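You operate a simulated robot arm through the tools that you are given. There is no shell and no other tool.

The job below is to be done with a simulated two-armed robot. You get a single attempt, and the scene is never put back.

JOB
Move the green chip from the eraser to the tester's chip socket and test it.
Fine: eraser lid shut again; tester lever locked and left so; yellow tester button once; leave the rest. Where these are worked on the way, their far stop is far enough and under half their travel is too little: eraser lid.

The check looks at the end state, three seconds after you hand in, the way a careful person would. Anything else that was tipped, shoved, dropped, spilled or broken makes it a failure. Lids that push on must go on centred and level and be pressed home; caps that screw on are set level and turned clockwise until they are tight.

ROBOT AND FRAMES
Two 6-joint arms with two-finger parallel grippers on one trunk that stands fixed in place. Base frame: the origin is at the foot of the trunk, x ahead of it, y to its left, z up; the work surface is at about z = 0.805. Readings come in m, degrees, newtons and seconds.
The left shoulder is at [0.08, 0.216, 1.582], the right one opposite. With the tool pointing down near the work surface each hand reaches from about 0.1 to 0.66 m from the base axis, measured 20 degrees to its own side. Payload 3.43 kg a hand.
Tool frame (each hand has its own): the origin (TCP) lies between the finger pads and is the grasp point; the fingertips stand 0.03 m ahead of it; z points along the fingers, y is the line along which they close. Largest opening 0.094 m; finger width 0.028, thickness 0.01; the body of the gripper, 0.05 by 0.096 m, starts 0.055 m behind the TCP.
Orientation is that of the tool frame in the base frame, as a unit quaternion [x, y, z, w]. With the fingers straight down and closing along the base's y, the tool's x points along the base's -x, its y along +y and its z along -z.

CONTROLS
- The arms move only by the tool step_arm. It takes "left_targets", "right_targets" or both (then of equal length, played together; a hand with none holds still); each is a list of rows, each a list of 3 entries, a list of its own where there are three numbers: the shift along the tool's x, y, z in m, then the turn, a rotation vector about the tool's x, y, z in degrees, then the opening, from 0 (shut) to 1 (fully open). In form: [[[x, y, z], [rx, ry, rz], gripper], ...]. A call has 1 to 20 rows; each row shifts and turns the commanded pose from where the row before left it, along the tool's axes as they then stand. Rows are played at 5 a second. More than 0.05 m and 8.6 degrees between two rows, or a gripper value outside its range, and nothing of the call is played. A pose out of reach is approached as far as the arm can. The call stops where the force on the tool passes 40 N (or 10 N more than at its start, if that is more) or the arm is blocked; 0.2 s more then pass. The fingers move at their own pace (about 0.072 m/s each) and stop on an object; they squeeze with about 33 N. The grip force told is the motor's: it shows also when the fingers shut on nothing. Time passes only in rows, and 0.2 s behind the last, so rows that do not move let the fingers close. The reply holds the time, the measured pose of the TCP, the force on the tool along the base axes, the opening and the grip force, in the units named above and with some noise, with the torque about the TCP (base axes, N m) and any sound that the robot's microphone picked up.
- Cameras (640 x 400 px; columns grow to the right, rows downward): "scene" is now at [0.0811, -0.0324, 1.7206]; the picture's right is [-0.53, -0.85, 0.00], its down [-0.77, 0.47, -0.43] and it looks along [0.37, -0.23, -0.90] (base axes); focal length 322 px, centre (320, 200). "left" rides on the left gripper at [0.076, -0.014, -0.103] in its tool frame; the picture's right is [0.18, 0.98, 0.00], its down [-0.75, 0.14, -0.64] and it looks along [-0.63, 0.12, 0.77] (tool axes); focal length 243 px, centre (320, 200). "right" rides on the right gripper at [0.076, 0.014, -0.102] in its tool frame; the picture's right is [-0.18, 0.98, 0.00], its down [-0.75, -0.14, -0.64] and it looks along [-0.63, -0.12, 0.77] (tool axes); focal length 243 px, centre (320, 200).
- camera(camera): a new picture of that camera. The clock stands still meanwhile.
- raise_lower(by): slides the trunk up (or, below 0, down) by that many m; the arms and the scene camera ride with it, the base frame stays. It gives what a move gives, with no picture.
- aim_head(pan, tilt): turns the head with the scene camera to pan (to the left, within 86 degrees either way) and tilt (down, from -29 to 69), counted from straight ahead of the robot. It gives what a move gives.
- probe_pixels(camera, pixels): there is no depth. For up to 12 entries [column, row, z] of the newest picture of that camera ("zoom" is the newest enlarged one), the place [x, y] in the base frame at which the ray of that pixel passes the height z, good to about 0.003 m. The clock stands still meanwhile.
- inspect(camera, box): a new picture of the part [left, top, right, bottom] of that camera's present view, enlarged. The clock stands still meanwhile.
- close_job(): hands the job in; it is judged then, once.

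Open the grippers and draw the arms clear of the work before you hand the job in, unless the task says otherwise.

The tools are called after ">>>" by a JSON object that holds its "op" and its "data". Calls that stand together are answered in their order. step_arm: Moves the arms, as the interface text tells. Its arguments: {"type":"object","properties":{"left_targets":{"type":"array","items":{"type":"array"}},"right_targets":{"type":"array","items":{"type":"array"}}},"required":[]} The other tools are called the same way: raise_lower (by) slides the trunk up or down; aim_head (pan, tilt) turns the head that bears the scene camera; camera (camera) takes a picture; probe_pixels (camera, pixels) gives the place at which the rays of pixels pass given heights; inspect (camera, box) takes an enlarged picture of a part of a camera's view; close_job () hands the job in.

At the start:

```text
time_s: 0.0
left_ee_pos: [0.4655, 0.1768, 0.9931]
left_ee_rot: [0.0, 1.0, 0.0, 0.0]
left_wrist_force: [-0.1, 0.8, 0.1]
left_wrist_torque: [0.0, 0.04, -0.01]
left_gripper_width: 0.094
left_gripper_force: 0.1
right_ee_pos: [0.4807, -0.1626, 1.0188]
right_ee_rot: [0.001, 1.0, 0.0, 0.0]
right_wrist_force: [-0.4, 0.4, -0.4]
right_wrist_torque: [0.0, 0.0, -0.01]
right_gripper_width: 0.094
right_gripper_force: 0.1
trunk travel left (down, up): [-0.811, 0.029]
head pan, tilt: [-31.7, 64.4]
```

scene: 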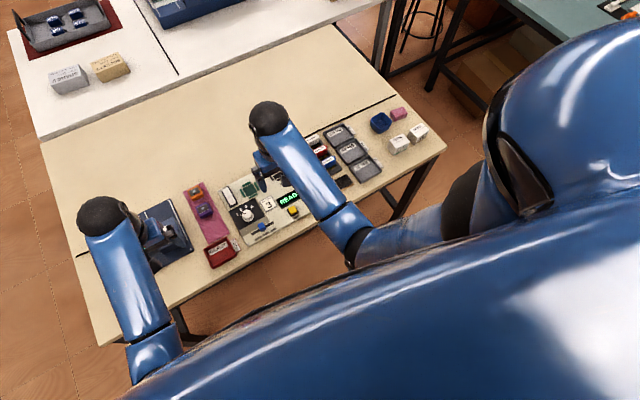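
right: 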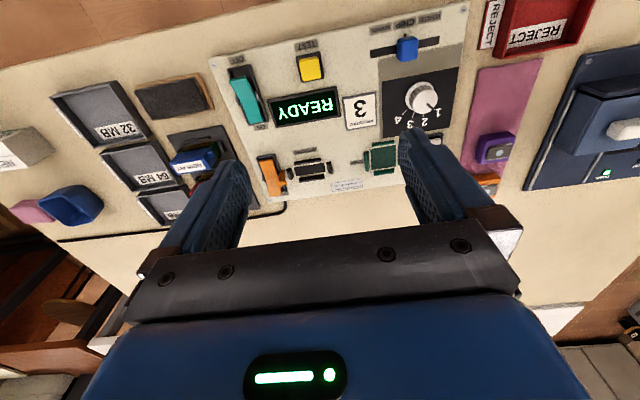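
left: 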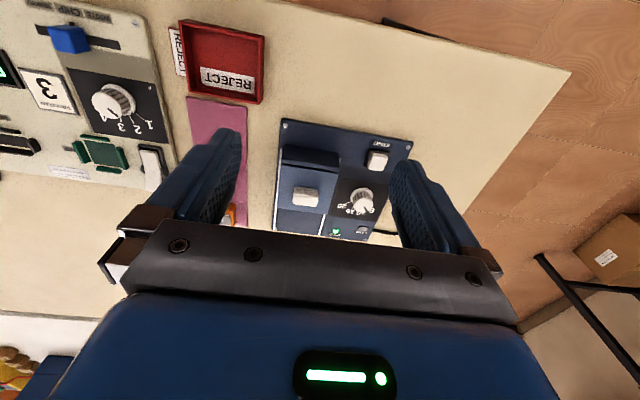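

I start by looking closely at the work area: the eraser in the left wrist view (about 345,180) and the tester in the right wrist view (about 340,110).

>>> {"op": "inspect", "data": {"camera": "left", "box": [250, 100, 450, 250]}}

>>> {"op": "inspect", "data": {"camera": "right", "box": [200, 0, 520, 210]}}

>>> {"op": "inspect", "data": {"camera": "scene", "box": [120, 90, 440, 290]}}

```text
2.67 times, centred on (350, 175) of left
```

zoom: 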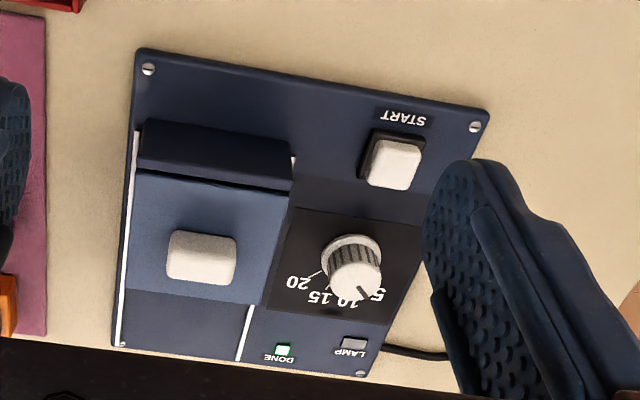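

```text
1.90 times, centred on (360, 105) of right
```

zoom: 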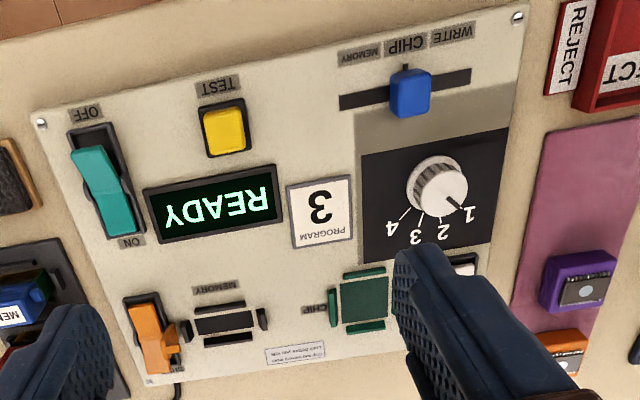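

```text
2.00 times, centred on (280, 190) of scene
```

zoom: 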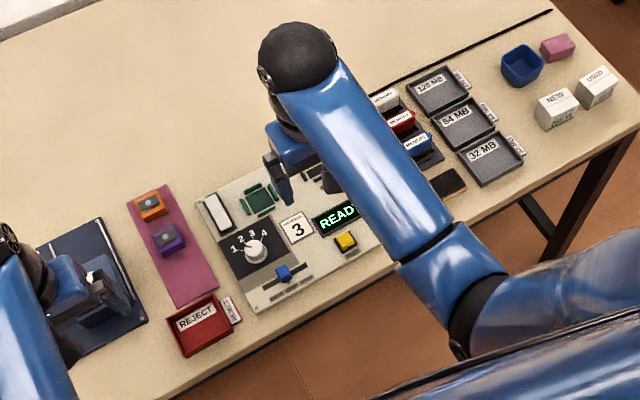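

The eraser's lid has a white knob at about (305,196) in the left view. The chip socket is near (380,157) in the right view, with a white lever beside it. I zoom in on the lid, the small label and the white lever.

>>> {"op": "inspect", "data": {"camera": "right", "box": [330, 120, 450, 200]}}

>>> {"op": "inspect", "data": {"camera": "left", "box": [0, 80, 200, 200]}}

>>> {"op": "inspect", "data": {"camera": "left", "box": [270, 130, 390, 240]}}

```text
5.00 times, centred on (390, 160) of right
```

zoom: 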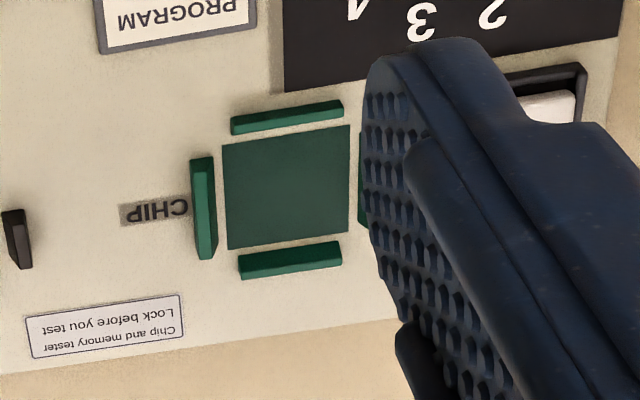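

```text
3.20 times, centred on (100, 140) of left
```

zoom: 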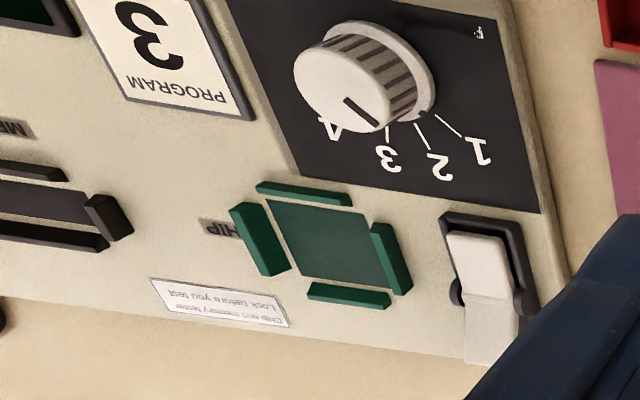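

```text
3.64 times, centred on (330, 185) of left
```

zoom: 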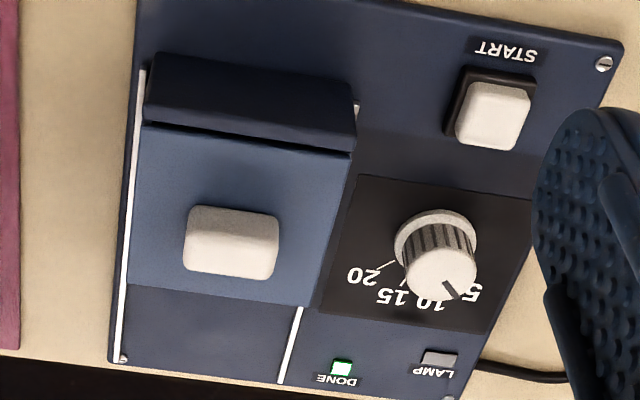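

I probe the main spots to get base coordinates at the assumed heights.

>>> {"op": "probe_pixels", "data": {"camera": "left", "pixels": [[305, 196, 0.84], [305, 196, 0.82], [285, 122, 0.82], [411, 142, 0.82], [375, 235, 0.82], [277, 228, 0.82], [310, 160, 0.84], [377, 160, 0.83], [100, 152, 0.82], [152, 165, 0.82], [362, 200, 0.84]]}}

>>> {"op": "probe_pixels", "data": {"camera": "right", "pixels": [[382, 157, 0.82], [310, 66, 0.83], [407, 48, 0.83], [432, 140, 0.82], [270, 178, 0.83], [210, 62, 0.82], [468, 5, 0.82], [310, 168, 0.82], [278, 200, 0.82], [423, 98, 0.83]]}}

```text
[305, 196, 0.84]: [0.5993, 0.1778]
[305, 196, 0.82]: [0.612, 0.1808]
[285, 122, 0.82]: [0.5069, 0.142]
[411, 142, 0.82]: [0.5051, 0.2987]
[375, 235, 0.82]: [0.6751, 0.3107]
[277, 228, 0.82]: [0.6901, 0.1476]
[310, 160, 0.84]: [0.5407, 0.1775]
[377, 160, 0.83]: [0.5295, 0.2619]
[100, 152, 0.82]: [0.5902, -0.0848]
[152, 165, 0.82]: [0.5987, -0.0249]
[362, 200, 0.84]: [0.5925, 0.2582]
```

```text
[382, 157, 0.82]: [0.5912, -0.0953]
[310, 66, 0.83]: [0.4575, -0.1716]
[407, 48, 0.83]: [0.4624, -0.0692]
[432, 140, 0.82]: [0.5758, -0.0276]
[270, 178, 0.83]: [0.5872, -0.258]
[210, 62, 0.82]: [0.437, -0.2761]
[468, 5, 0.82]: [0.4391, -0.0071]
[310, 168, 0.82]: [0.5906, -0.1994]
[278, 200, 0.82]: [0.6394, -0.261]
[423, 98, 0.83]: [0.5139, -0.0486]
```

I aim the head at the middle of the work area, between the eraser (0.60,0.18) and the tester socket (0.59,-0.09).

>>> {"op": "aim_head", "data": {"pan": 8, "tilt": 58}}

>>> {"op": "camera", "data": {"camera": "scene"}}

```text
time_s: 1.1
left_ee_pos: [0.4654, 0.177, 0.9936]
left_ee_rot: [0.0, 1.0, 0.0, 0.0]
left_wrist_force: [0.4, -0.1, -0.3]
left_wrist_torque: [0.03, -0.02, -0.02]
left_gripper_width: 0.094
left_gripper_force: 0.0
right_ee_pos: [0.481, -0.1631, 1.0185]
right_ee_rot: [0.0, 1.0, -0.001, 0.0]
right_wrist_force: [-0.7, 0.0, 0.5]
right_wrist_torque: [-0.03, 0.0, 0.01]
right_gripper_width: 0.094
right_gripper_force: 0.1
trunk travel left (down, up): [-0.811, 0.029]
head pan, tilt: [8.0, 58.0]
```

```text
taken
```

scene: 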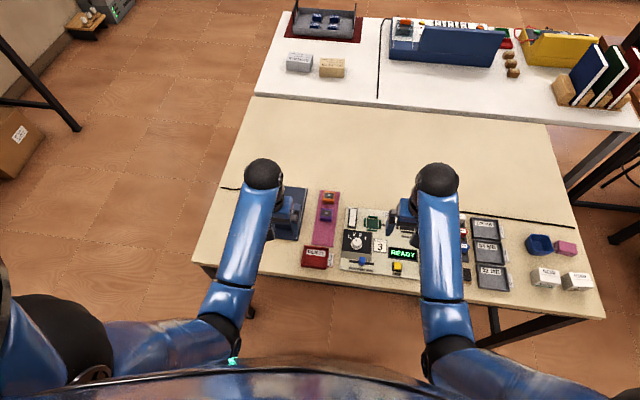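

The right hand blocks the view of the chip lever, so I shift the right hand back and to the left. Its wrist camera can then look straight at the socket and the white lever.

>>> {"op": "step_arm", "data": {"right_targets": [[[0.025, 0.03, 0.0], [0, 0, 0], 1], [[0.025, 0.03, 0.0], [0, 0, 0], 1], [[0.025, 0.03, 0.0], [0, 0, 0], 1], [[0, 0, 0], [0, 0, 0], 1]]}}

>>> {"op": "camera", "data": {"camera": "right"}}

>>> {"op": "inspect", "data": {"camera": "right", "box": [250, 90, 450, 250]}}

```text
time_s: 2.1
left_ee_pos: [0.4669, 0.1771, 0.9932]
left_ee_rot: [0.0, 1.0, 0.001, 0.0]
left_wrist_force: [0.2, 0.7, 0.2]
left_wrist_torque: [0.03, -0.04, -0.01]
left_gripper_width: 0.0938
left_gripper_force: 0.0
right_ee_pos: [0.4067, -0.0738, 1.016]
right_ee_rot: [0.0, 1.0, 0.002, 0.002]
right_wrist_force: [-0.7, -0.3, -0.4]
right_wrist_torque: [-0.03, 0.02, 0.01]
right_gripper_width: 0.0942
right_gripper_force: 0.0
right hand out of reach, approached as far as the arm can: row 3
trunk travel left (down, up): [-0.811, 0.029]
head pan, tilt: [8.0, 58.0]
```

```text
taken
```

right: 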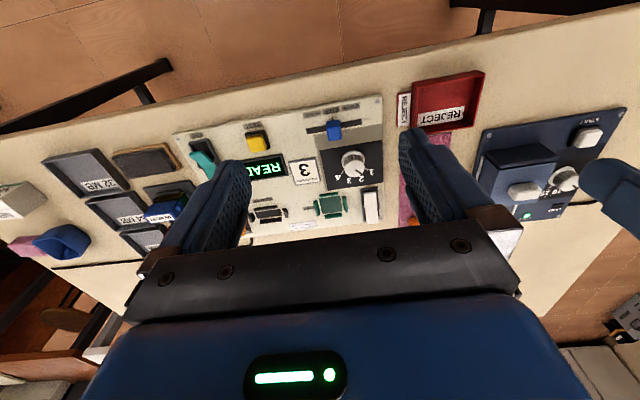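

```text
2.50 times, centred on (350, 170) of right
```

zoom: 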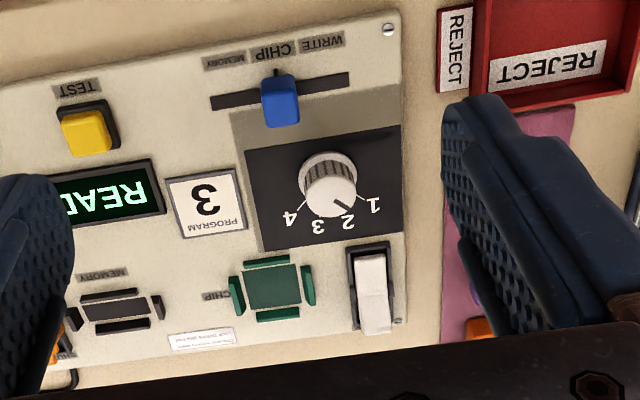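

The lever lies in a dark housing at about zoom (370,290). I look at it from the head camera, which gives a different angle.

>>> {"op": "inspect", "data": {"camera": "scene", "box": [300, 185, 420, 285]}}

>>> {"op": "inspect", "data": {"camera": "scene", "box": [235, 170, 345, 270]}}

>>> {"op": "inspect", "data": {"camera": "right", "box": [470, 90, 630, 230]}}

```text
4.00 times, centred on (360, 235) of scene
```

zoom: 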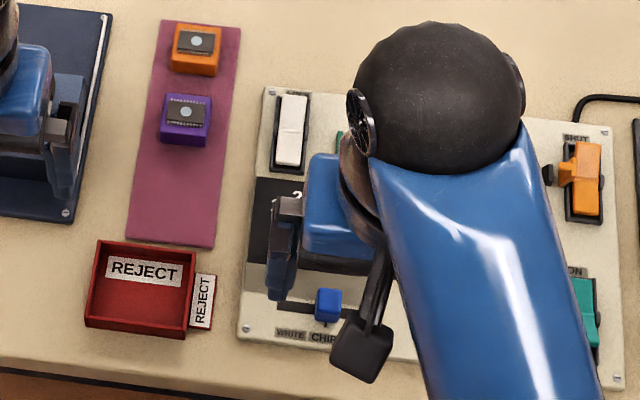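

```text
4.00 times, centred on (290, 220) of scene
```

zoom: 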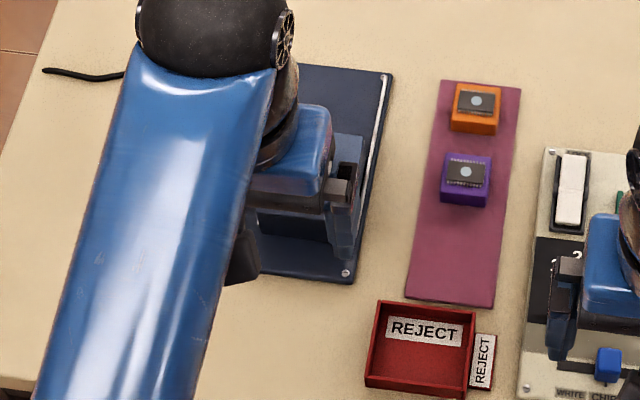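

```text
2.86 times, centred on (550, 160) of right
```

zoom: 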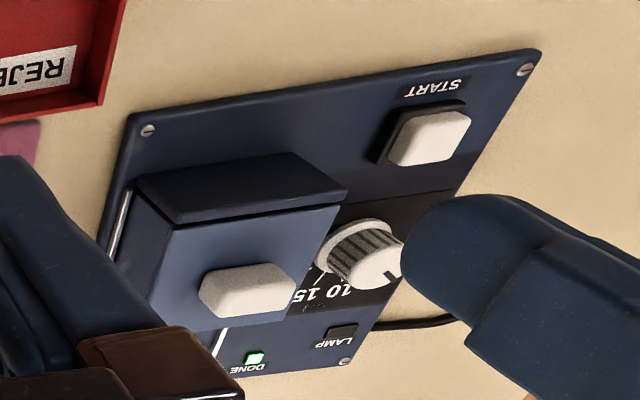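

A "SHUT" label stands beside the orange lever. I move the right arm back and to the right, so the whole tester is visible to the head.

>>> {"op": "step_arm", "data": {"right_targets": [[[0.017, -0.042, -0.005], [0, 0, 0], 1], [[0.017, -0.042, -0.005], [0, 0, 0], 1], [[0.017, -0.042, -0.005], [0, 0, 0], 1], [[0.017, -0.042, -0.005], [0, 0, 0], 1], [[0.017, -0.042, -0.005], [0, 0, 0], 1], [[0.017, -0.042, -0.005], [0, 0, 0], 1], [[0, 0, 0], [0, 0, 0], 1]]}}

>>> {"op": "camera", "data": {"camera": "scene"}}

>>> {"op": "inspect", "data": {"camera": "scene", "box": [330, 190, 450, 290]}}

```text
time_s: 3.7
left_ee_pos: [0.4668, 0.1752, 0.9918]
left_ee_rot: [0.0, 1.0, 0.0, 0.001]
left_wrist_force: [0.6, -0.3, 1.0]
left_wrist_torque: [-0.01, 0.02, 0.0]
left_gripper_width: 0.0942
left_gripper_force: 0.1
right_ee_pos: [0.3037, -0.3227, 1.0176]
right_ee_rot: [-0.002, 1.0, -0.002, 0.002]
right_wrist_force: [-0.2, 0.0, 0.0]
right_wrist_torque: [-0.01, -0.01, 0.03]
right_gripper_width: 0.094
right_gripper_force: 0.1
right hand out of reach, approached as far as the arm can: row 1, 2, 3, 4, 6
trunk travel left (down, up): [-0.811, 0.029]
head pan, tilt: [8.0, 58.0]
```

```text
taken
```

scene: 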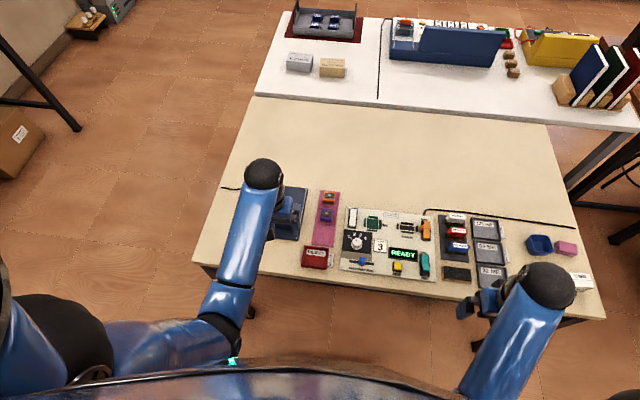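

```text
4.00 times, centred on (390, 240) of scene
```

zoom: 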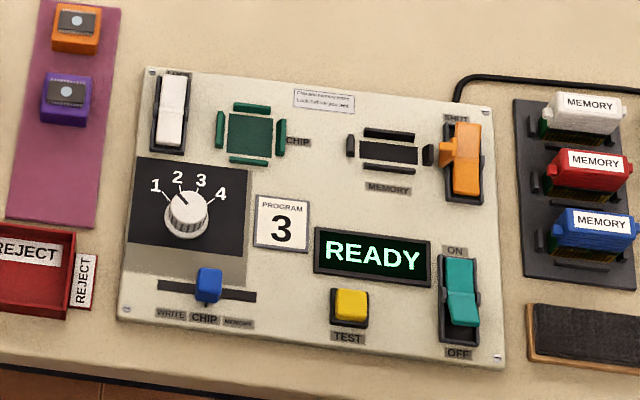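

The tester is now clear. I zoom in tightly on the white lever by the chip socket and the orange lever with its label, to understand which one locks and where to.

>>> {"op": "inspect", "data": {"camera": "scene", "box": [340, 200, 380, 235]}}

>>> {"op": "inspect", "data": {"camera": "scene", "box": [410, 210, 460, 290]}}

>>> {"op": "inspect", "data": {"camera": "scene", "box": [340, 205, 430, 245]}}

```text
11.43 times, centred on (360, 218) of scene
```

zoom: 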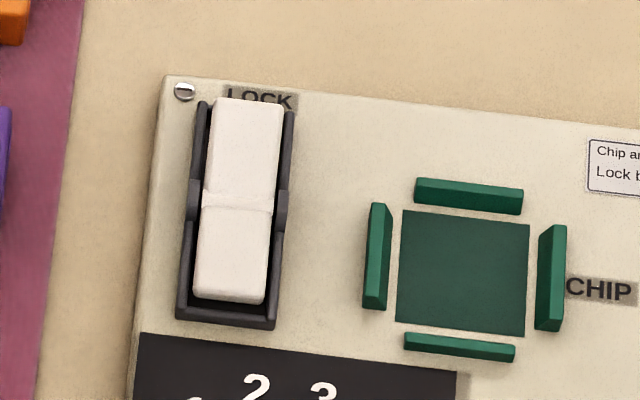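

```text
5.00 times, centred on (435, 250) of scene
```

zoom: 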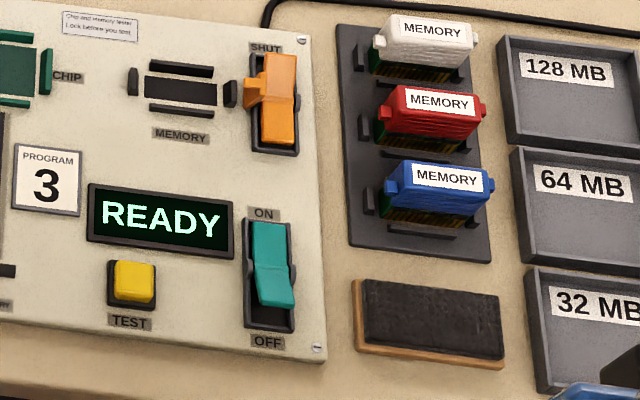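

```text
7.11 times, centred on (385, 225) of scene
```

zoom: 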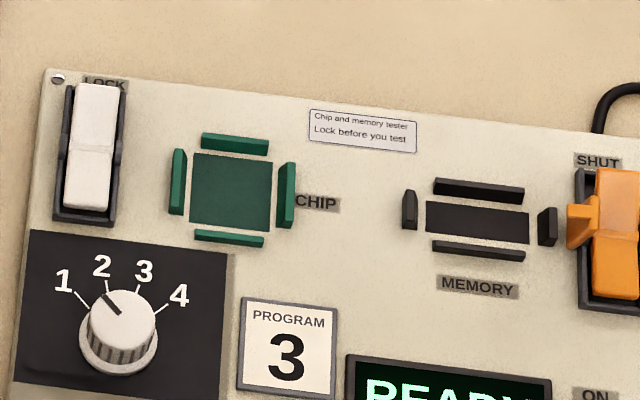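

The white rocker has "LOCK" at its far end, and that end now stands up, so it is unlocked. The teal switch is ON with its far end down, which shows the convention. Next I draw the left hand back to see the eraser with the head camera.

>>> {"op": "step_arm", "data": {"left_targets": [[[0.025, 0.04, 0.0], [0, 0, 0], 1], [[0.025, 0.04, 0.0], [0, 0, 0], 1], [[0.025, 0.04, 0.0], [0, 0, 0], 1], [[0.025, 0.04, 0.0], [0, 0, 0], 1], [[0, 0, 0], [0, 0, 0], 1]]}}

>>> {"op": "camera", "data": {"camera": "scene"}}

>>> {"op": "inspect", "data": {"camera": "scene", "box": [215, 170, 325, 260]}}

>>> {"op": "camera", "data": {"camera": "left"}}

```text
time_s: 4.9
left_ee_pos: [0.3675, 0.3334, 0.9936]
left_ee_rot: [0.0, 1.0, 0.0, 0.0]
left_wrist_force: [-0.8, 0.3, -0.6]
left_wrist_torque: [-0.02, -0.01, -0.01]
left_gripper_width: 0.0941
left_gripper_force: 0.0
right_ee_pos: [0.3031, -0.322, 1.0181]
right_ee_rot: [0.0, 1.0, -0.001, 0.002]
right_wrist_force: [-0.7, -0.1, 0.2]
right_wrist_torque: [-0.02, -0.02, 0.03]
right_gripper_width: 0.094
right_gripper_force: 0.0
trunk travel left (down, up): [-0.811, 0.029]
head pan, tilt: [8.0, 58.0]
```

```text
taken
```

scene: 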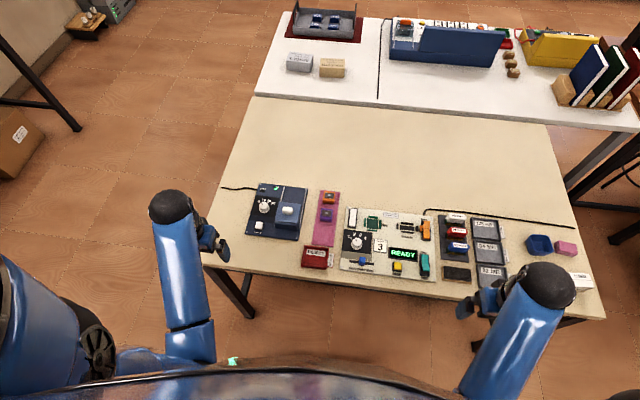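

```text
4.44 times, centred on (270, 215) of scene
```

zoom: 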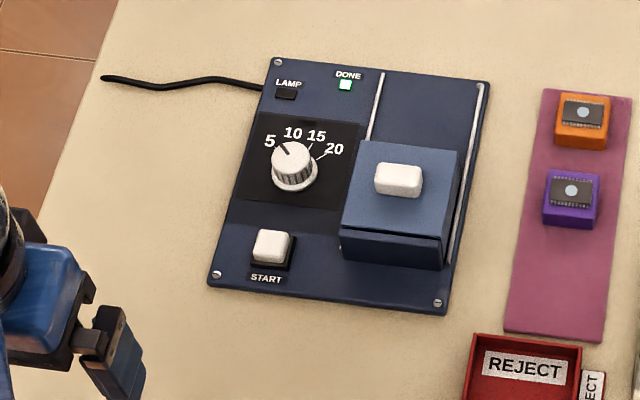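

```text
taken
```

left: 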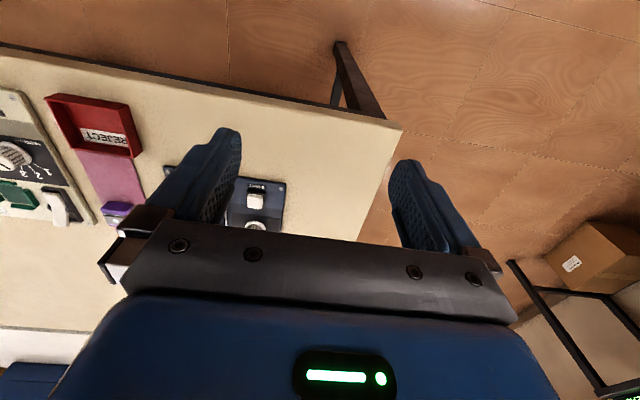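

The eraser lid is a box on two white rails that run to the far edge, so it slides away from me to open. I probe its corners and knob at several heights, so I can cross them with the earlier left view.

>>> {"op": "probe_pixels", "data": {"camera": "zoom", "pixels": [[398, 180, 0.84], [398, 180, 0.86], [398, 180, 0.88], [345, 226, 0.85], [441, 240, 0.85], [362, 141, 0.85], [458, 150, 0.85], [480, 85, 0.82], [382, 75, 0.82], [447, 262, 0.82], [210, 285, 0.82], [440, 312, 0.82]]}}

>>> {"op": "probe_pixels", "data": {"camera": "zoom", "pixels": [[345, 226, 0.83], [441, 240, 0.83], [362, 141, 0.83], [458, 150, 0.83], [490, 80, 0.82], [275, 58, 0.82], [582, 125, 0.83], [570, 195, 0.83], [340, 255, 0.82], [445, 268, 0.82], [292, 155, 0.85], [273, 245, 0.83]]}}

```text
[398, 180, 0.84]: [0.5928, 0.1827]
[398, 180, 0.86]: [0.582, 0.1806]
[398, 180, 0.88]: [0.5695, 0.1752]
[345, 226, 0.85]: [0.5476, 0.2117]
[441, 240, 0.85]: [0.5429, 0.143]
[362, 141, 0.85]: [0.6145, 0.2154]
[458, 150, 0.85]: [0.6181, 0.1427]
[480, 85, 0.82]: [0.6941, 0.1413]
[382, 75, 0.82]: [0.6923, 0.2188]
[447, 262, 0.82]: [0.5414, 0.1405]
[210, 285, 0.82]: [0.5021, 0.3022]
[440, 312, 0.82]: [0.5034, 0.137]
```

```text
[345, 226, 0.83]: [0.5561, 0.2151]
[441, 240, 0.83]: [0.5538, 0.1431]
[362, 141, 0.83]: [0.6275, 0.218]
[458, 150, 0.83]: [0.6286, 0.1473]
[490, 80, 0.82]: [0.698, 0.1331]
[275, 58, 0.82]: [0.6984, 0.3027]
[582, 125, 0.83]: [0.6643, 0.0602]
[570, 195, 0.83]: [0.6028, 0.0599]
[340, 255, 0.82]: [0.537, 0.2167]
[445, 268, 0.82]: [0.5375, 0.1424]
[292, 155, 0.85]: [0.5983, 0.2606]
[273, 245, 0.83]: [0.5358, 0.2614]
```

The lid spans about x 0.54–0.61 and y 0.143–0.216, and the rails end at x about 0.694. The opened lid and the chip socket are at the edge of the left arm's reach, so I lower the trunk in steps. Both hands are high and clear of objects, so a first 0.1 m is safe.

>>> {"op": "raise_lower", "data": {"by": -0.09}}

>>> {"op": "step_arm", "data": {"left_targets": [[[0, 0, -0.04], [0, 0, 0], 1], [[0, 0, -0.04], [0, 0, 0], 1], [[0, 0, -0.04], [0, 0, 0], 1], [[0, 0, 0], [0, 0, 0], 1]], "right_targets": [[[0, 0, -0.04], [0, 0, 0], 1], [[0, 0, -0.04], [0, 0, 0], 1], [[0, 0, -0.04], [0, 0, 0], 1], [[0, 0, 0], [0, 0, 0], 1]]}}

```text
time_s: 6.1
left_ee_pos: [0.3676, 0.3318, 0.9018]
left_ee_rot: [0.0, 1.0, -0.001, 0.0]
left_wrist_force: [0.2, -0.4, 0.0]
left_wrist_torque: [0.01, -0.04, 0.01]
left_gripper_width: 0.0938
left_gripper_force: 0.0
right_ee_pos: [0.3033, -0.3233, 0.9269]
right_ee_rot: [0.0, 1.0, 0.0, 0.002]
right_wrist_force: [-0.6, -0.1, 0.2]
right_wrist_torque: [-0.05, 0.03, 0.0]
right_gripper_width: 0.0938
right_gripper_force: 0.0
trunk travel left (down, up): [-0.721, 0.119]
head pan, tilt: [8.0, 58.0]
```

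```text
time_s: 7.1
left_ee_pos: [0.368, 0.3338, 0.923]
left_ee_rot: [0.0, 1.0, 0.0, 0.001]
left_wrist_force: [1.0, -0.4, 0.0]
left_wrist_torque: [0.0, -0.03, -0.03]
left_gripper_width: 0.0942
left_gripper_force: 0.0
left hand out of reach, approached as far as the arm can: row 1, 2, 3
right_ee_pos: [0.305, -0.3215, 0.9257]
right_ee_rot: [0.0, 1.0, 0.0, 0.002]
right_wrist_force: [0.4, 0.1, 0.6]
right_wrist_torque: [-0.04, 0.0, 0.01]
right_gripper_width: 0.0941
right_gripper_force: 0.1
right hand out of reach, approached as far as the arm can: row 1, 2, 3
trunk travel left (down, up): [-0.721, 0.119]
head pan, tilt: [8.0, 58.0]
```

The arm cannot go higher than about 0.57 m below the shoulder here, so I stay at this trunk height. I bring the left hand in front of the eraser at z about 0.92 for a close view.

>>> {"op": "step_arm", "data": {"left_targets": [[[-0.0205, -0.0385, 0], [0, 0, 0], 1], [[-0.0205, -0.0385, 0], [0, 0, 0], 1], [[-0.0205, -0.0385, 0], [0, 0, 0], 1], [[-0.0205, -0.0385, 0], [0, 0, 0], 1], [[0, 0, 0], [0, 0, 0], 1]]}}

>>> {"op": "camera", "data": {"camera": "left"}}

>>> {"op": "camera", "data": {"camera": "scene"}}

```text
time_s: 8.3
left_ee_pos: [0.4484, 0.1773, 0.9265]
left_ee_rot: [-0.001, 1.0, 0.001, 0.0]
left_wrist_force: [0.1, -0.5, -0.3]
left_wrist_torque: [0.01, 0.01, 0.02]
left_gripper_width: 0.0939
left_gripper_force: 0.1
right_ee_pos: [0.3027, -0.3232, 0.927]
right_ee_rot: [-0.001, 1.0, -0.001, 0.002]
right_wrist_force: [-0.5, -0.7, 0.8]
right_wrist_torque: [-0.01, 0.02, -0.01]
right_gripper_width: 0.0939
right_gripper_force: 0.1
trunk travel left (down, up): [-0.721, 0.119]
head pan, tilt: [8.0, 58.0]
```

```text
taken
```

left: 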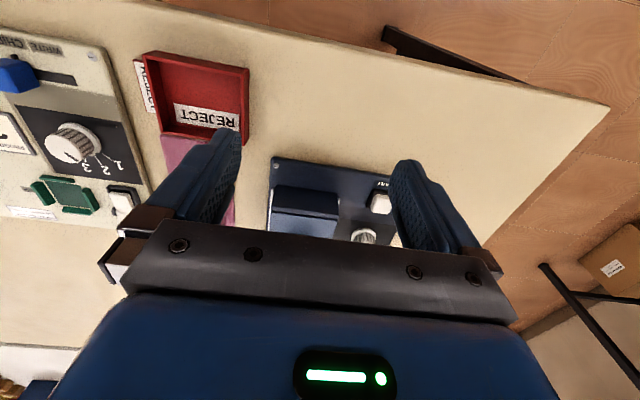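

```text
taken
```

scene: 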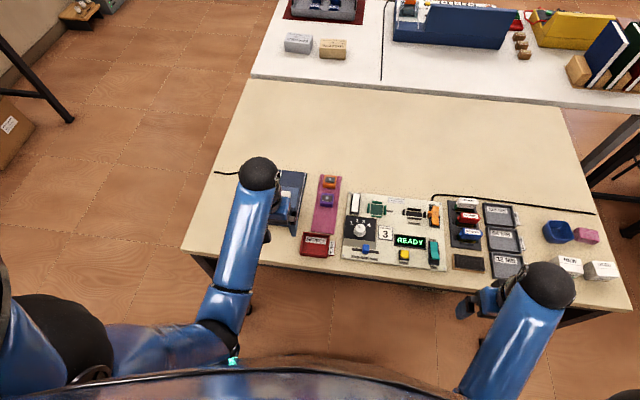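

The lid's near face shows at about (305,205) in the left view. I zoom there to get its edges.

>>> {"op": "inspect", "data": {"camera": "left", "box": [255, 150, 405, 245]}}

```text
4.21 times, centred on (330, 198) of left
```

zoom: 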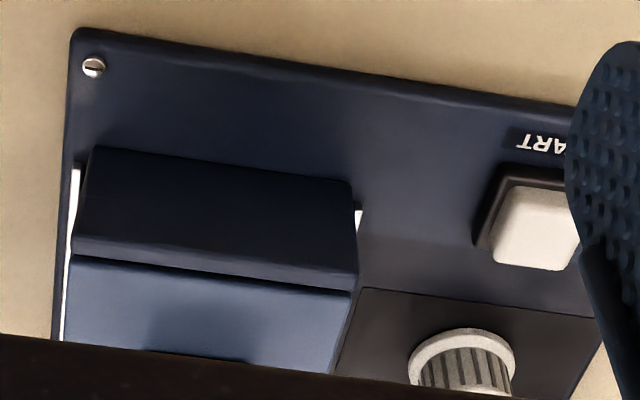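

Crossing the views gives the lid top at z about 0.855 and the knob at about (0.58,0.178), with its top near 0.87. I move the left hand over the knob with the tips kept at about 0.896, narrowing the opening so the fingers don't come near the dial.

>>> {"op": "step_arm", "data": {"left_targets": [[[-0.04, 0, 0], [0, 0, 0], 0.65], [[-0.04, 0, 0], [0, 0, 0], 0.65], [[-0.03, 0, 0], [0, 0, 0], 0.65], [[0, 0, 0], [0, 0, 0], 0.65]]}}

>>> {"op": "camera", "data": {"camera": "left"}}

>>> {"op": "inspect", "data": {"camera": "left", "box": [220, 60, 420, 240]}}

```text
time_s: 9.3
left_ee_pos: [0.5573, 0.178, 0.9266]
left_ee_rot: [-0.001, 1.0, 0.0, 0.001]
left_wrist_force: [-0.2, -0.6, 0.3]
left_wrist_torque: [-0.02, -0.01, 0.0]
left_gripper_width: 0.0609
left_gripper_force: 0.1
right_ee_pos: [0.3031, -0.3232, 0.9273]
right_ee_rot: [-0.001, 1.0, -0.001, 0.002]
right_wrist_force: [0.2, -0.4, 0.2]
right_wrist_torque: [-0.03, -0.03, -0.02]
right_gripper_width: 0.0941
right_gripper_force: 0.0
trunk travel left (down, up): [-0.721, 0.119]
head pan, tilt: [8.0, 58.0]
```

```text
taken
```

left: 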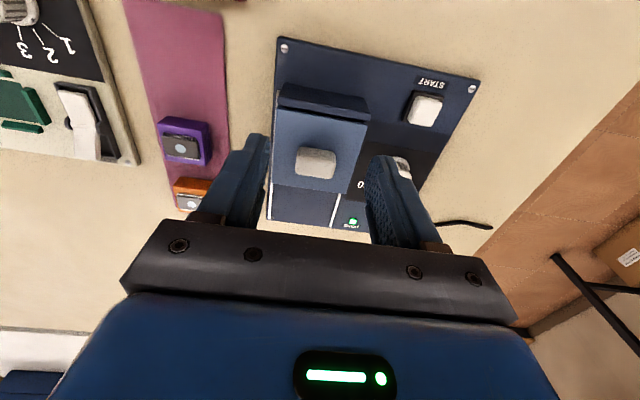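

```text
2.22 times, centred on (320, 150) of left
```

zoom: 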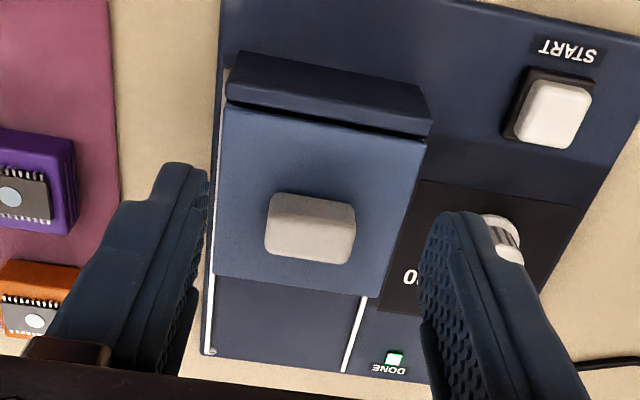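

Crossing this close view with the others gives a lower lid: top at z about 0.834, knob at about (0.593,0.181), with its top near 0.85. I centre over it and come part of the way down, then look again.

>>> {"op": "step_arm", "data": {"left_targets": [[[-0.0355, 0.003, 0], [0, 0, 0], 0.65], [[0, 0, 0.025], [0, 0, 0], 0.65], [[0, 0, 0.01], [0, 0, 0], 0.65], [[0, 0, 0], [0, 0, 0], 0.65]]}}

>>> {"op": "camera", "data": {"camera": "left"}}

>>> {"op": "inspect", "data": {"camera": "left", "box": [240, 80, 400, 220]}}

```text
time_s: 10.3
left_ee_pos: [0.5942, 0.1829, 0.8885]
left_ee_rot: [0.0, 1.0, 0.0, 0.0]
left_wrist_force: [-0.3, 0.2, -0.1]
left_wrist_torque: [0.01, 0.01, -0.01]
left_gripper_width: 0.0608
left_gripper_force: 0.1
right_ee_pos: [0.3048, -0.3237, 0.9264]
right_ee_rot: [0.0, 1.0, -0.001, 0.002]
right_wrist_force: [1.6, 0.7, 0.1]
right_wrist_torque: [0.02, -0.01, 0.02]
right_gripper_width: 0.0941
right_gripper_force: 0.1
trunk travel left (down, up): [-0.721, 0.119]
head pan, tilt: [8.0, 58.0]
```

```text
taken
```

left: 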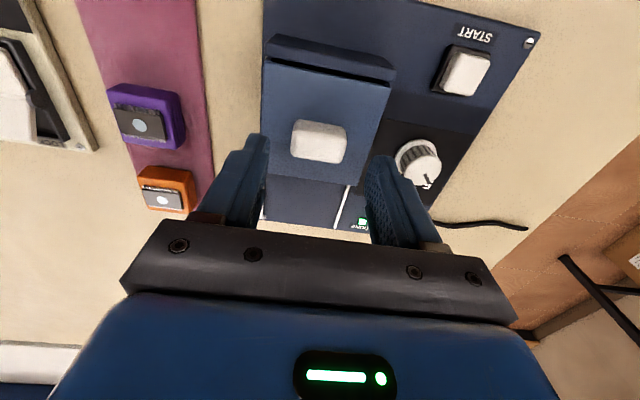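

```text
2.86 times, centred on (320, 150) of left
```

zoom: 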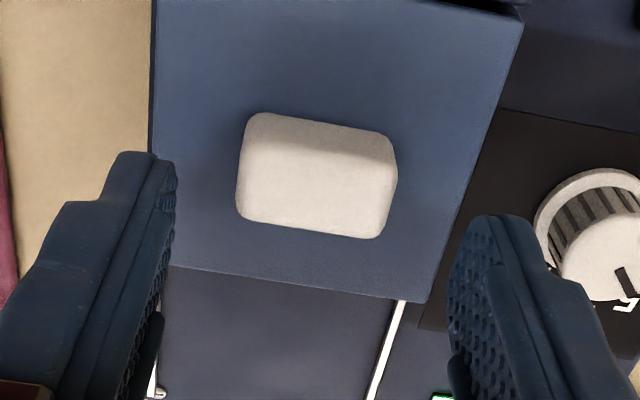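

The knob centre computes to (0.590,0.182), which lies between the fingers. I descend until the tips are at about 0.840 and close on the knob.

>>> {"op": "step_arm", "data": {"left_targets": [[[0.004, -0.001, 0.01], [0, 0, 0], 0.65], [[0, 0, 0.009], [0, 0, 0], 0.65], [[0, 0, 0], [0, 0, 0], 0.2], [[0, 0, 0], [0, 0, 0], 0.2], [[0, 0, 0], [0, 0, 0], 0.2]]}}

>>> {"op": "camera", "data": {"camera": "left"}}

```text
time_s: 11.3
left_ee_pos: [0.5964, 0.1799, 0.8755]
left_ee_rot: [-0.001, 1.0, -0.001, 0.008]
left_wrist_force: [-0.1, -0.6, 25.1]
left_wrist_torque: [0.31, 0.68, 0.22]
left_gripper_width: 0.0319
left_gripper_force: 11.1
right_ee_pos: [0.3025, -0.3237, 0.9283]
right_ee_rot: [0.001, 1.0, 0.0, 0.002]
right_wrist_force: [-0.3, 0.6, -0.1]
right_wrist_torque: [-0.05, 0.03, 0.03]
right_gripper_width: 0.0937
right_gripper_force: 0.1
trunk travel left (down, up): [-0.721, 0.119]
head pan, tilt: [8.0, 58.0]
stopped in row 4 (left hand): the force on the tool passed its limit at 42 N (the readings are from after the stop); the commanded pose is now the measured one
```

```text
taken
```

left: 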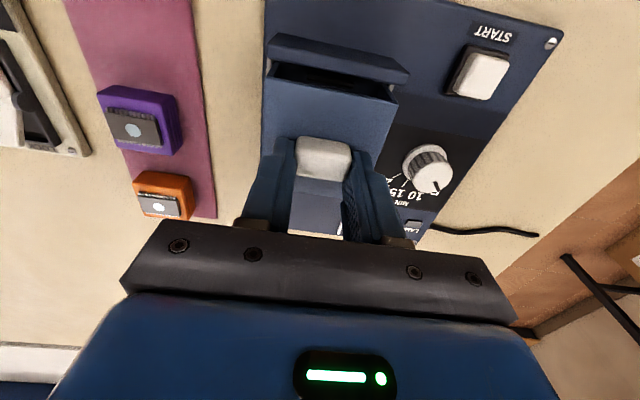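

The fingers hold the knob (0.032 m) but press on the lid with about 25 N upward reaction. The lid has already slid a little away from the dark stop bar. I ease up slightly to take off that load.

>>> {"op": "step_arm", "data": {"left_targets": [[[0, 0, -0.002], [0, 0, 0], 0.3], [[0, 0, 0], [0, 0, 0], 0.3]]}}

```text
time_s: 11.9
left_ee_pos: [0.5925, 0.1805, 0.8752]
left_ee_rot: [-0.001, 1.0, 0.0, 0.005]
left_wrist_force: [-1.1, 3.5, 15.8]
left_wrist_torque: [0.05, -1.16, -0.04]
left_gripper_width: 0.0315
left_gripper_force: 45.3
right_ee_pos: [0.3036, -0.3239, 0.928]
right_ee_rot: [0.0, 1.0, -0.001, 0.002]
right_wrist_force: [0.7, 0.6, -0.3]
right_wrist_torque: [-0.02, 0.01, 0.02]
right_gripper_width: 0.094
right_gripper_force: 0.0
trunk travel left (down, up): [-0.721, 0.119]
head pan, tilt: [8.0, 58.0]
```

Still about 16 N upward, so I ease off another 2 mm before sliding.

>>> {"op": "step_arm", "data": {"left_targets": [[[0, 0, -0.002], [0, 0, 0], 0.3], [[0, 0, 0], [0, 0, 0], 0.3]]}}

```text
time_s: 12.5
left_ee_pos: [0.5937, 0.1811, 0.8764]
left_ee_rot: [0.0, 1.0, 0.0, 0.003]
left_wrist_force: [-0.7, 1.9, 0.3]
left_wrist_torque: [0.2, -1.31, 0.01]
left_gripper_width: 0.0315
left_gripper_force: 45.2
right_ee_pos: [0.3034, -0.3234, 0.9268]
right_ee_rot: [0.0, 1.0, -0.001, 0.002]
right_wrist_force: [-0.2, 0.0, 0.2]
right_wrist_torque: [0.03, 0.0, -0.03]
right_gripper_width: 0.0938
right_gripper_force: 0.1
trunk travel left (down, up): [-0.721, 0.119]
head pan, tilt: [8.0, 58.0]
```

The vertical load is gone. Now I slide the lid away along +x in small rows, watching the force.

>>> {"op": "step_arm", "data": {"left_targets": [[[-0.01, 0, 0], [0, 0, 0], 0.3], [[-0.01, 0, 0], [0, 0, 0], 0.3], [[-0.01, 0, 0], [0, 0, 0], 0.3], [[-0.01, 0, 0], [0, 0, 0], 0.3], [[0, 0, 0], [0, 0, 0], 0.3]]}}

>>> {"op": "camera", "data": {"camera": "left"}}

```text
time_s: 13.7
left_ee_pos: [0.6347, 0.1803, 0.8759]
left_ee_rot: [0.0, 1.0, -0.001, 0.002]
left_wrist_force: [1.0, -3.0, -2.0]
left_wrist_torque: [0.01, 1.14, 0.21]
left_gripper_width: 0.0315
left_gripper_force: 45.2
right_ee_pos: [0.3035, -0.323, 0.9263]
right_ee_rot: [0.0, 1.0, -0.001, 0.002]
right_wrist_force: [0.5, -0.3, 0.0]
right_wrist_torque: [0.03, 0.0, 0.01]
right_gripper_width: 0.0939
right_gripper_force: 0.0
trunk travel left (down, up): [-0.721, 0.119]
head pan, tilt: [8.0, 58.0]
```

```text
taken
```

left: 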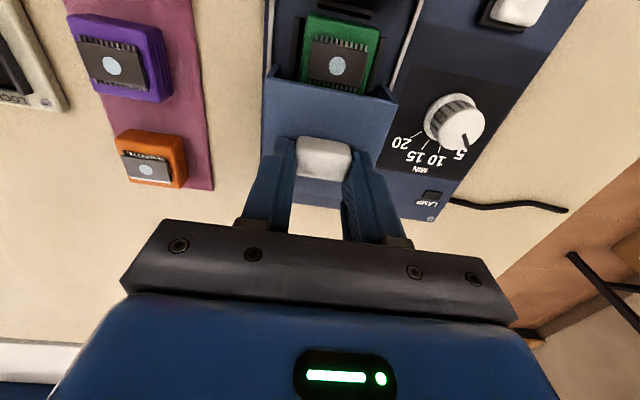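

The lid slides freely and the green chip shows at (340,55). I keep sliding toward the far stop.

>>> {"op": "step_arm", "data": {"left_targets": [[[-0.01, 0, 0], [0, 0, 0], 0.3], [[-0.01, 0, 0], [0, 0, 0], 0.3], [[-0.008, 0, 0], [0, 0, 0], 0.3], [[-0.005, 0, 0], [0, 0, 0], 0.3], [[0, 0, 0], [0, 0, 0], 0.3]]}}

>>> {"op": "camera", "data": {"camera": "left"}}

```text
time_s: 14.9
left_ee_pos: [0.6683, 0.1811, 0.876]
left_ee_rot: [-0.001, 1.0, 0.0, 0.003]
left_wrist_force: [0.6, -1.2, -2.1]
left_wrist_torque: [0.06, 1.11, -0.01]
left_gripper_width: 0.0315
left_gripper_force: 45.6
right_ee_pos: [0.3045, -0.323, 0.9259]
right_ee_rot: [0.0, 1.0, 0.0, 0.001]
right_wrist_force: [-0.5, -0.1, 0.2]
right_wrist_torque: [0.0, 0.0, -0.01]
right_gripper_width: 0.0939
right_gripper_force: 0.0
trunk travel left (down, up): [-0.721, 0.119]
head pan, tilt: [8.0, 58.0]
```

```text
taken
```

left: 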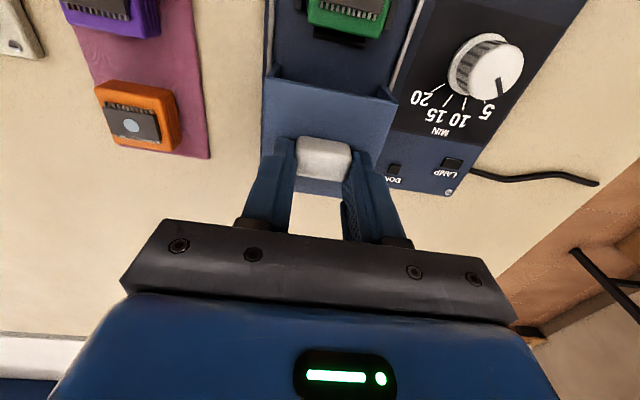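

The lid has moved about 0.078 m and its far edge is at the panel's edge, so it is open well beyond half its travel. I release the knob and rise straight up, then move back over the chip.

>>> {"op": "step_arm", "data": {"left_targets": [[[0, 0, 0], [0, 0, 0], 0.65], [[0, 0, 0], [0, 0, 0], 0.65], [[0, 0, -0.025], [0, 0, 0], 0.65], [[0, 0, -0.03], [0, 0, 0], 0.65], [[0.04, 0, 0], [0, 0, 0], 0.65], [[0.04, 0, 0], [0, 0, 0], 0.65], [[0.02, 0, 0], [0, 0, 0], 0.65], [[0, 0, 0], [0, 0, 0], 0.65]]}}

>>> {"op": "camera", "data": {"camera": "left"}}

>>> {"op": "inspect", "data": {"camera": "left", "box": [240, 60, 420, 240]}}

```text
time_s: 16.7
left_ee_pos: [0.5667, 0.1814, 0.9328]
left_ee_rot: [-0.001, 1.0, 0.0, 0.004]
left_wrist_force: [0.1, -0.4, -0.4]
left_wrist_torque: [-0.01, 0.0, 0.03]
left_gripper_width: 0.0612
left_gripper_force: 0.1
right_ee_pos: [0.3039, -0.3229, 0.9256]
right_ee_rot: [0.0, 1.0, -0.001, 0.001]
right_wrist_force: [-0.9, -0.6, 0.4]
right_wrist_torque: [0.02, 0.04, 0.0]
right_gripper_width: 0.094
right_gripper_force: 0.0
trunk travel left (down, up): [-0.721, 0.119]
head pan, tilt: [8.0, 58.0]
```

```text
taken
```

left: 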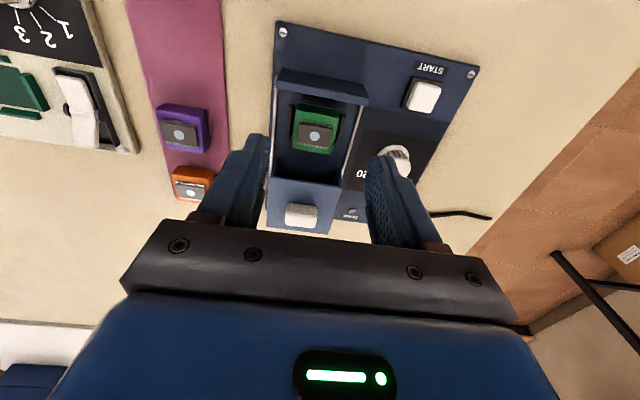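

```text
2.22 times, centred on (330, 150) of left
```

zoom: 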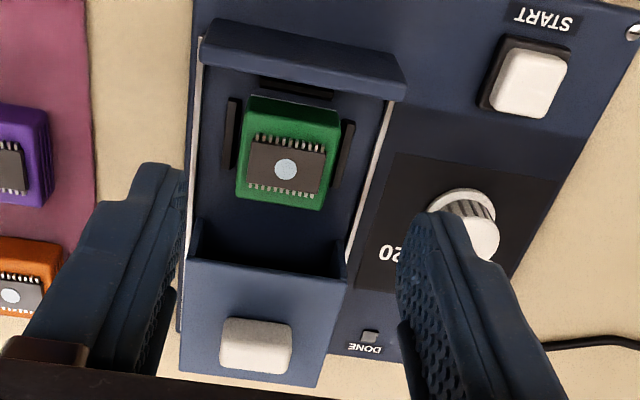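

The green chip sits in a nest with low black rails around it, window at zoom (285,168). I probe its top-face corners at plausible heights.

>>> {"op": "probe_pixels", "data": {"camera": "zoom", "pixels": [[285, 168, 0.83], [285, 168, 0.84], [285, 168, 0.85], [237, 195, 0.835], [323, 210, 0.835], [340, 112, 0.82], [250, 97, 0.82], [232, 140, 0.82], [347, 155, 0.82], [270, 250, 0.835], [255, 345, 0.85], [300, 60, 0.84]]}}

>>> {"op": "inspect", "data": {"camera": "scene", "box": [250, 160, 340, 240]}}

```text
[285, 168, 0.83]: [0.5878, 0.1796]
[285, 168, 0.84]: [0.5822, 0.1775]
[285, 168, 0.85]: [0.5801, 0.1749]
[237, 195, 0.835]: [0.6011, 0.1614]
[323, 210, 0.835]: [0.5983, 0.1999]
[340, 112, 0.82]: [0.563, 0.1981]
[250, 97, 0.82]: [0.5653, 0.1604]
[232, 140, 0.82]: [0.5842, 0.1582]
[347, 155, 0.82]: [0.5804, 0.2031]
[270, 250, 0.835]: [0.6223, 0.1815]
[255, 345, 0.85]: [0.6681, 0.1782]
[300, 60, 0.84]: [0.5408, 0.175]
```

```text
5.00 times, centred on (295, 200) of scene
```

zoom: 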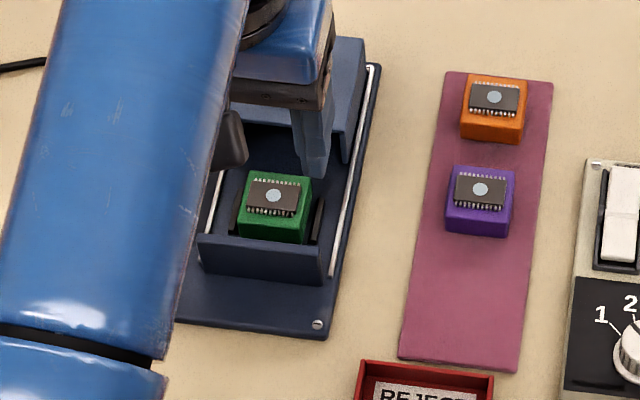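

I probe the chip's window in the head view too, for the crossing height.

>>> {"op": "probe_pixels", "data": {"camera": "zoom", "pixels": [[273, 195, 0.82], [273, 195, 0.83], [273, 195, 0.84], [273, 195, 0.85], [238, 211, 0.84], [304, 218, 0.84], [248, 172, 0.84], [311, 178, 0.84], [240, 235, 0.82], [303, 244, 0.82], [480, 188, 0.84], [495, 97, 0.84]]}}

```text
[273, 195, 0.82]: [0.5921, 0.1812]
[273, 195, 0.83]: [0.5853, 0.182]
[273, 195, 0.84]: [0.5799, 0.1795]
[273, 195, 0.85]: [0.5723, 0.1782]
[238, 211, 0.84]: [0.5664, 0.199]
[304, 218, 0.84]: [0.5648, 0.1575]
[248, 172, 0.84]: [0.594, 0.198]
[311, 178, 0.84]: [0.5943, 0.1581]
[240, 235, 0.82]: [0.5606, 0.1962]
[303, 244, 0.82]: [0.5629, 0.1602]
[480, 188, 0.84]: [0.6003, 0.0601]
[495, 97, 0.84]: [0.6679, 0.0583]
```

Chip centre works out at about (0.581,0.1785), about 0.037 m square, with its top near 0.845. I go over it and down to TCP 0.885 (tips at 0.855), then look before gripping.

>>> {"op": "step_arm", "data": {"left_targets": [[[-0.0143, -0.003, 0], [0, 0, 0], 0.65], [[0, 0, 0.03], [0, 0, 0], 0.65], [[0, 0, 0.016], [0, 0, 0], 0.65], [[0, 0, 0], [0, 0, 0], 0.65]]}}

>>> {"op": "camera", "data": {"camera": "left"}}

>>> {"op": "inspect", "data": {"camera": "left", "box": [230, 60, 410, 220]}}

```text
time_s: 17.7
left_ee_pos: [0.5796, 0.1789, 0.8862]
left_ee_rot: [-0.001, 1.0, 0.001, 0.004]
left_wrist_force: [-0.8, -0.9, -0.3]
left_wrist_torque: [-0.02, 0.0, 0.0]
left_gripper_width: 0.0612
left_gripper_force: 0.0
right_ee_pos: [0.3027, -0.3221, 0.9269]
right_ee_rot: [0.0, 1.0, -0.001, 0.002]
right_wrist_force: [-0.9, -0.3, 0.5]
right_wrist_torque: [0.01, 0.02, 0.0]
right_gripper_width: 0.0939
right_gripper_force: 0.0
trunk travel left (down, up): [-0.721, 0.119]
head pan, tilt: [8.0, 58.0]
```

```text
taken
```

left: 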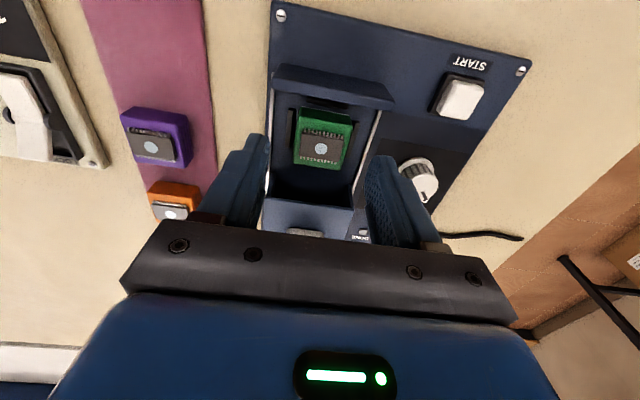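

```text
2.50 times, centred on (320, 140) of left
```

zoom: 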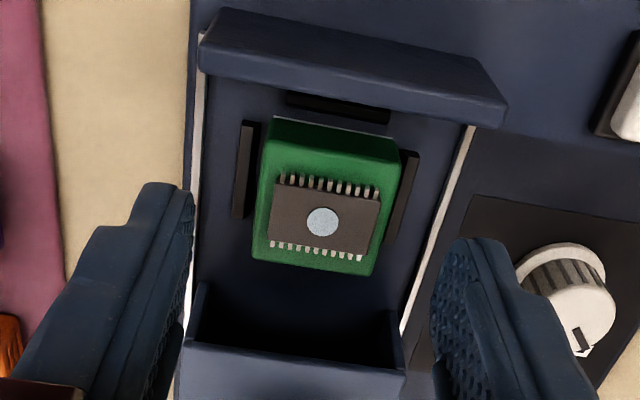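

The window appears at (321,148), on the tool axis for a top height of about 0.845, so it's centred. I go down to TCP about 0.865 (tips about 0.835) and look before closing.

>>> {"op": "step_arm", "data": {"left_targets": [[[0, 0, 0.012], [0, 0, 0], 0.65], [[0, 0, 0.009], [0, 0, 0], 0.65], [[0, 0, 0], [0, 0, 0], 0.65]]}}

>>> {"op": "inspect", "data": {"camera": "left", "box": [230, 80, 410, 240]}}

>>> {"op": "inspect", "data": {"camera": "scene", "box": [250, 160, 340, 240]}}

```text
time_s: 18.5
left_ee_pos: [0.5815, 0.1789, 0.8656]
left_ee_rot: [-0.001, 1.0, -0.001, 0.003]
left_wrist_force: [0.4, 0.7, 0.6]
left_wrist_torque: [0.0, -0.02, -0.01]
left_gripper_width: 0.0613
left_gripper_force: 0.0
right_ee_pos: [0.3022, -0.3225, 0.9274]
right_ee_rot: [0.0, 1.0, -0.001, 0.002]
right_wrist_force: [0.1, 0.1, -0.1]
right_wrist_torque: [0.01, 0.01, -0.01]
right_gripper_width: 0.0938
right_gripper_force: 0.1
trunk travel left (down, up): [-0.721, 0.119]
head pan, tilt: [8.0, 58.0]
```

```text
2.50 times, centred on (320, 160) of left
```

zoom: 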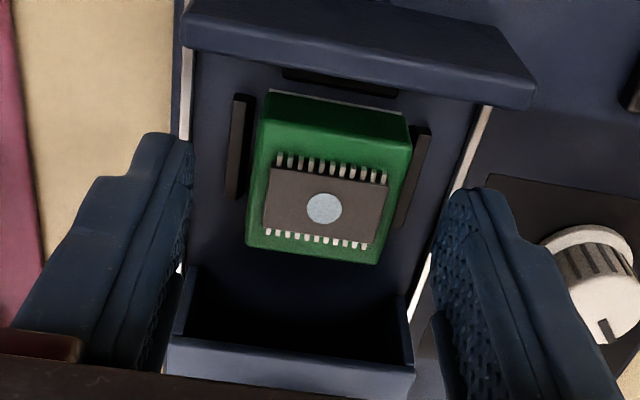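

```text
5.00 times, centred on (295, 200) of scene
```

zoom: 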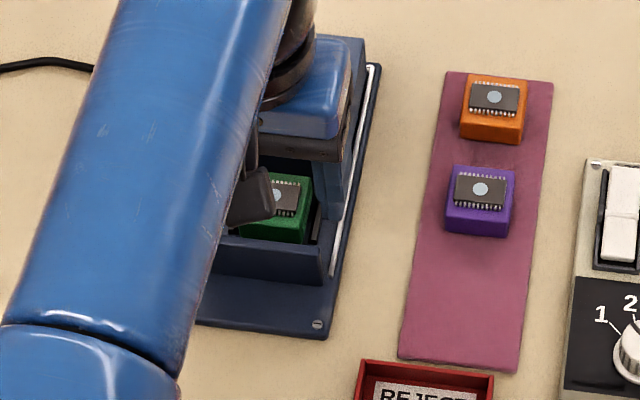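

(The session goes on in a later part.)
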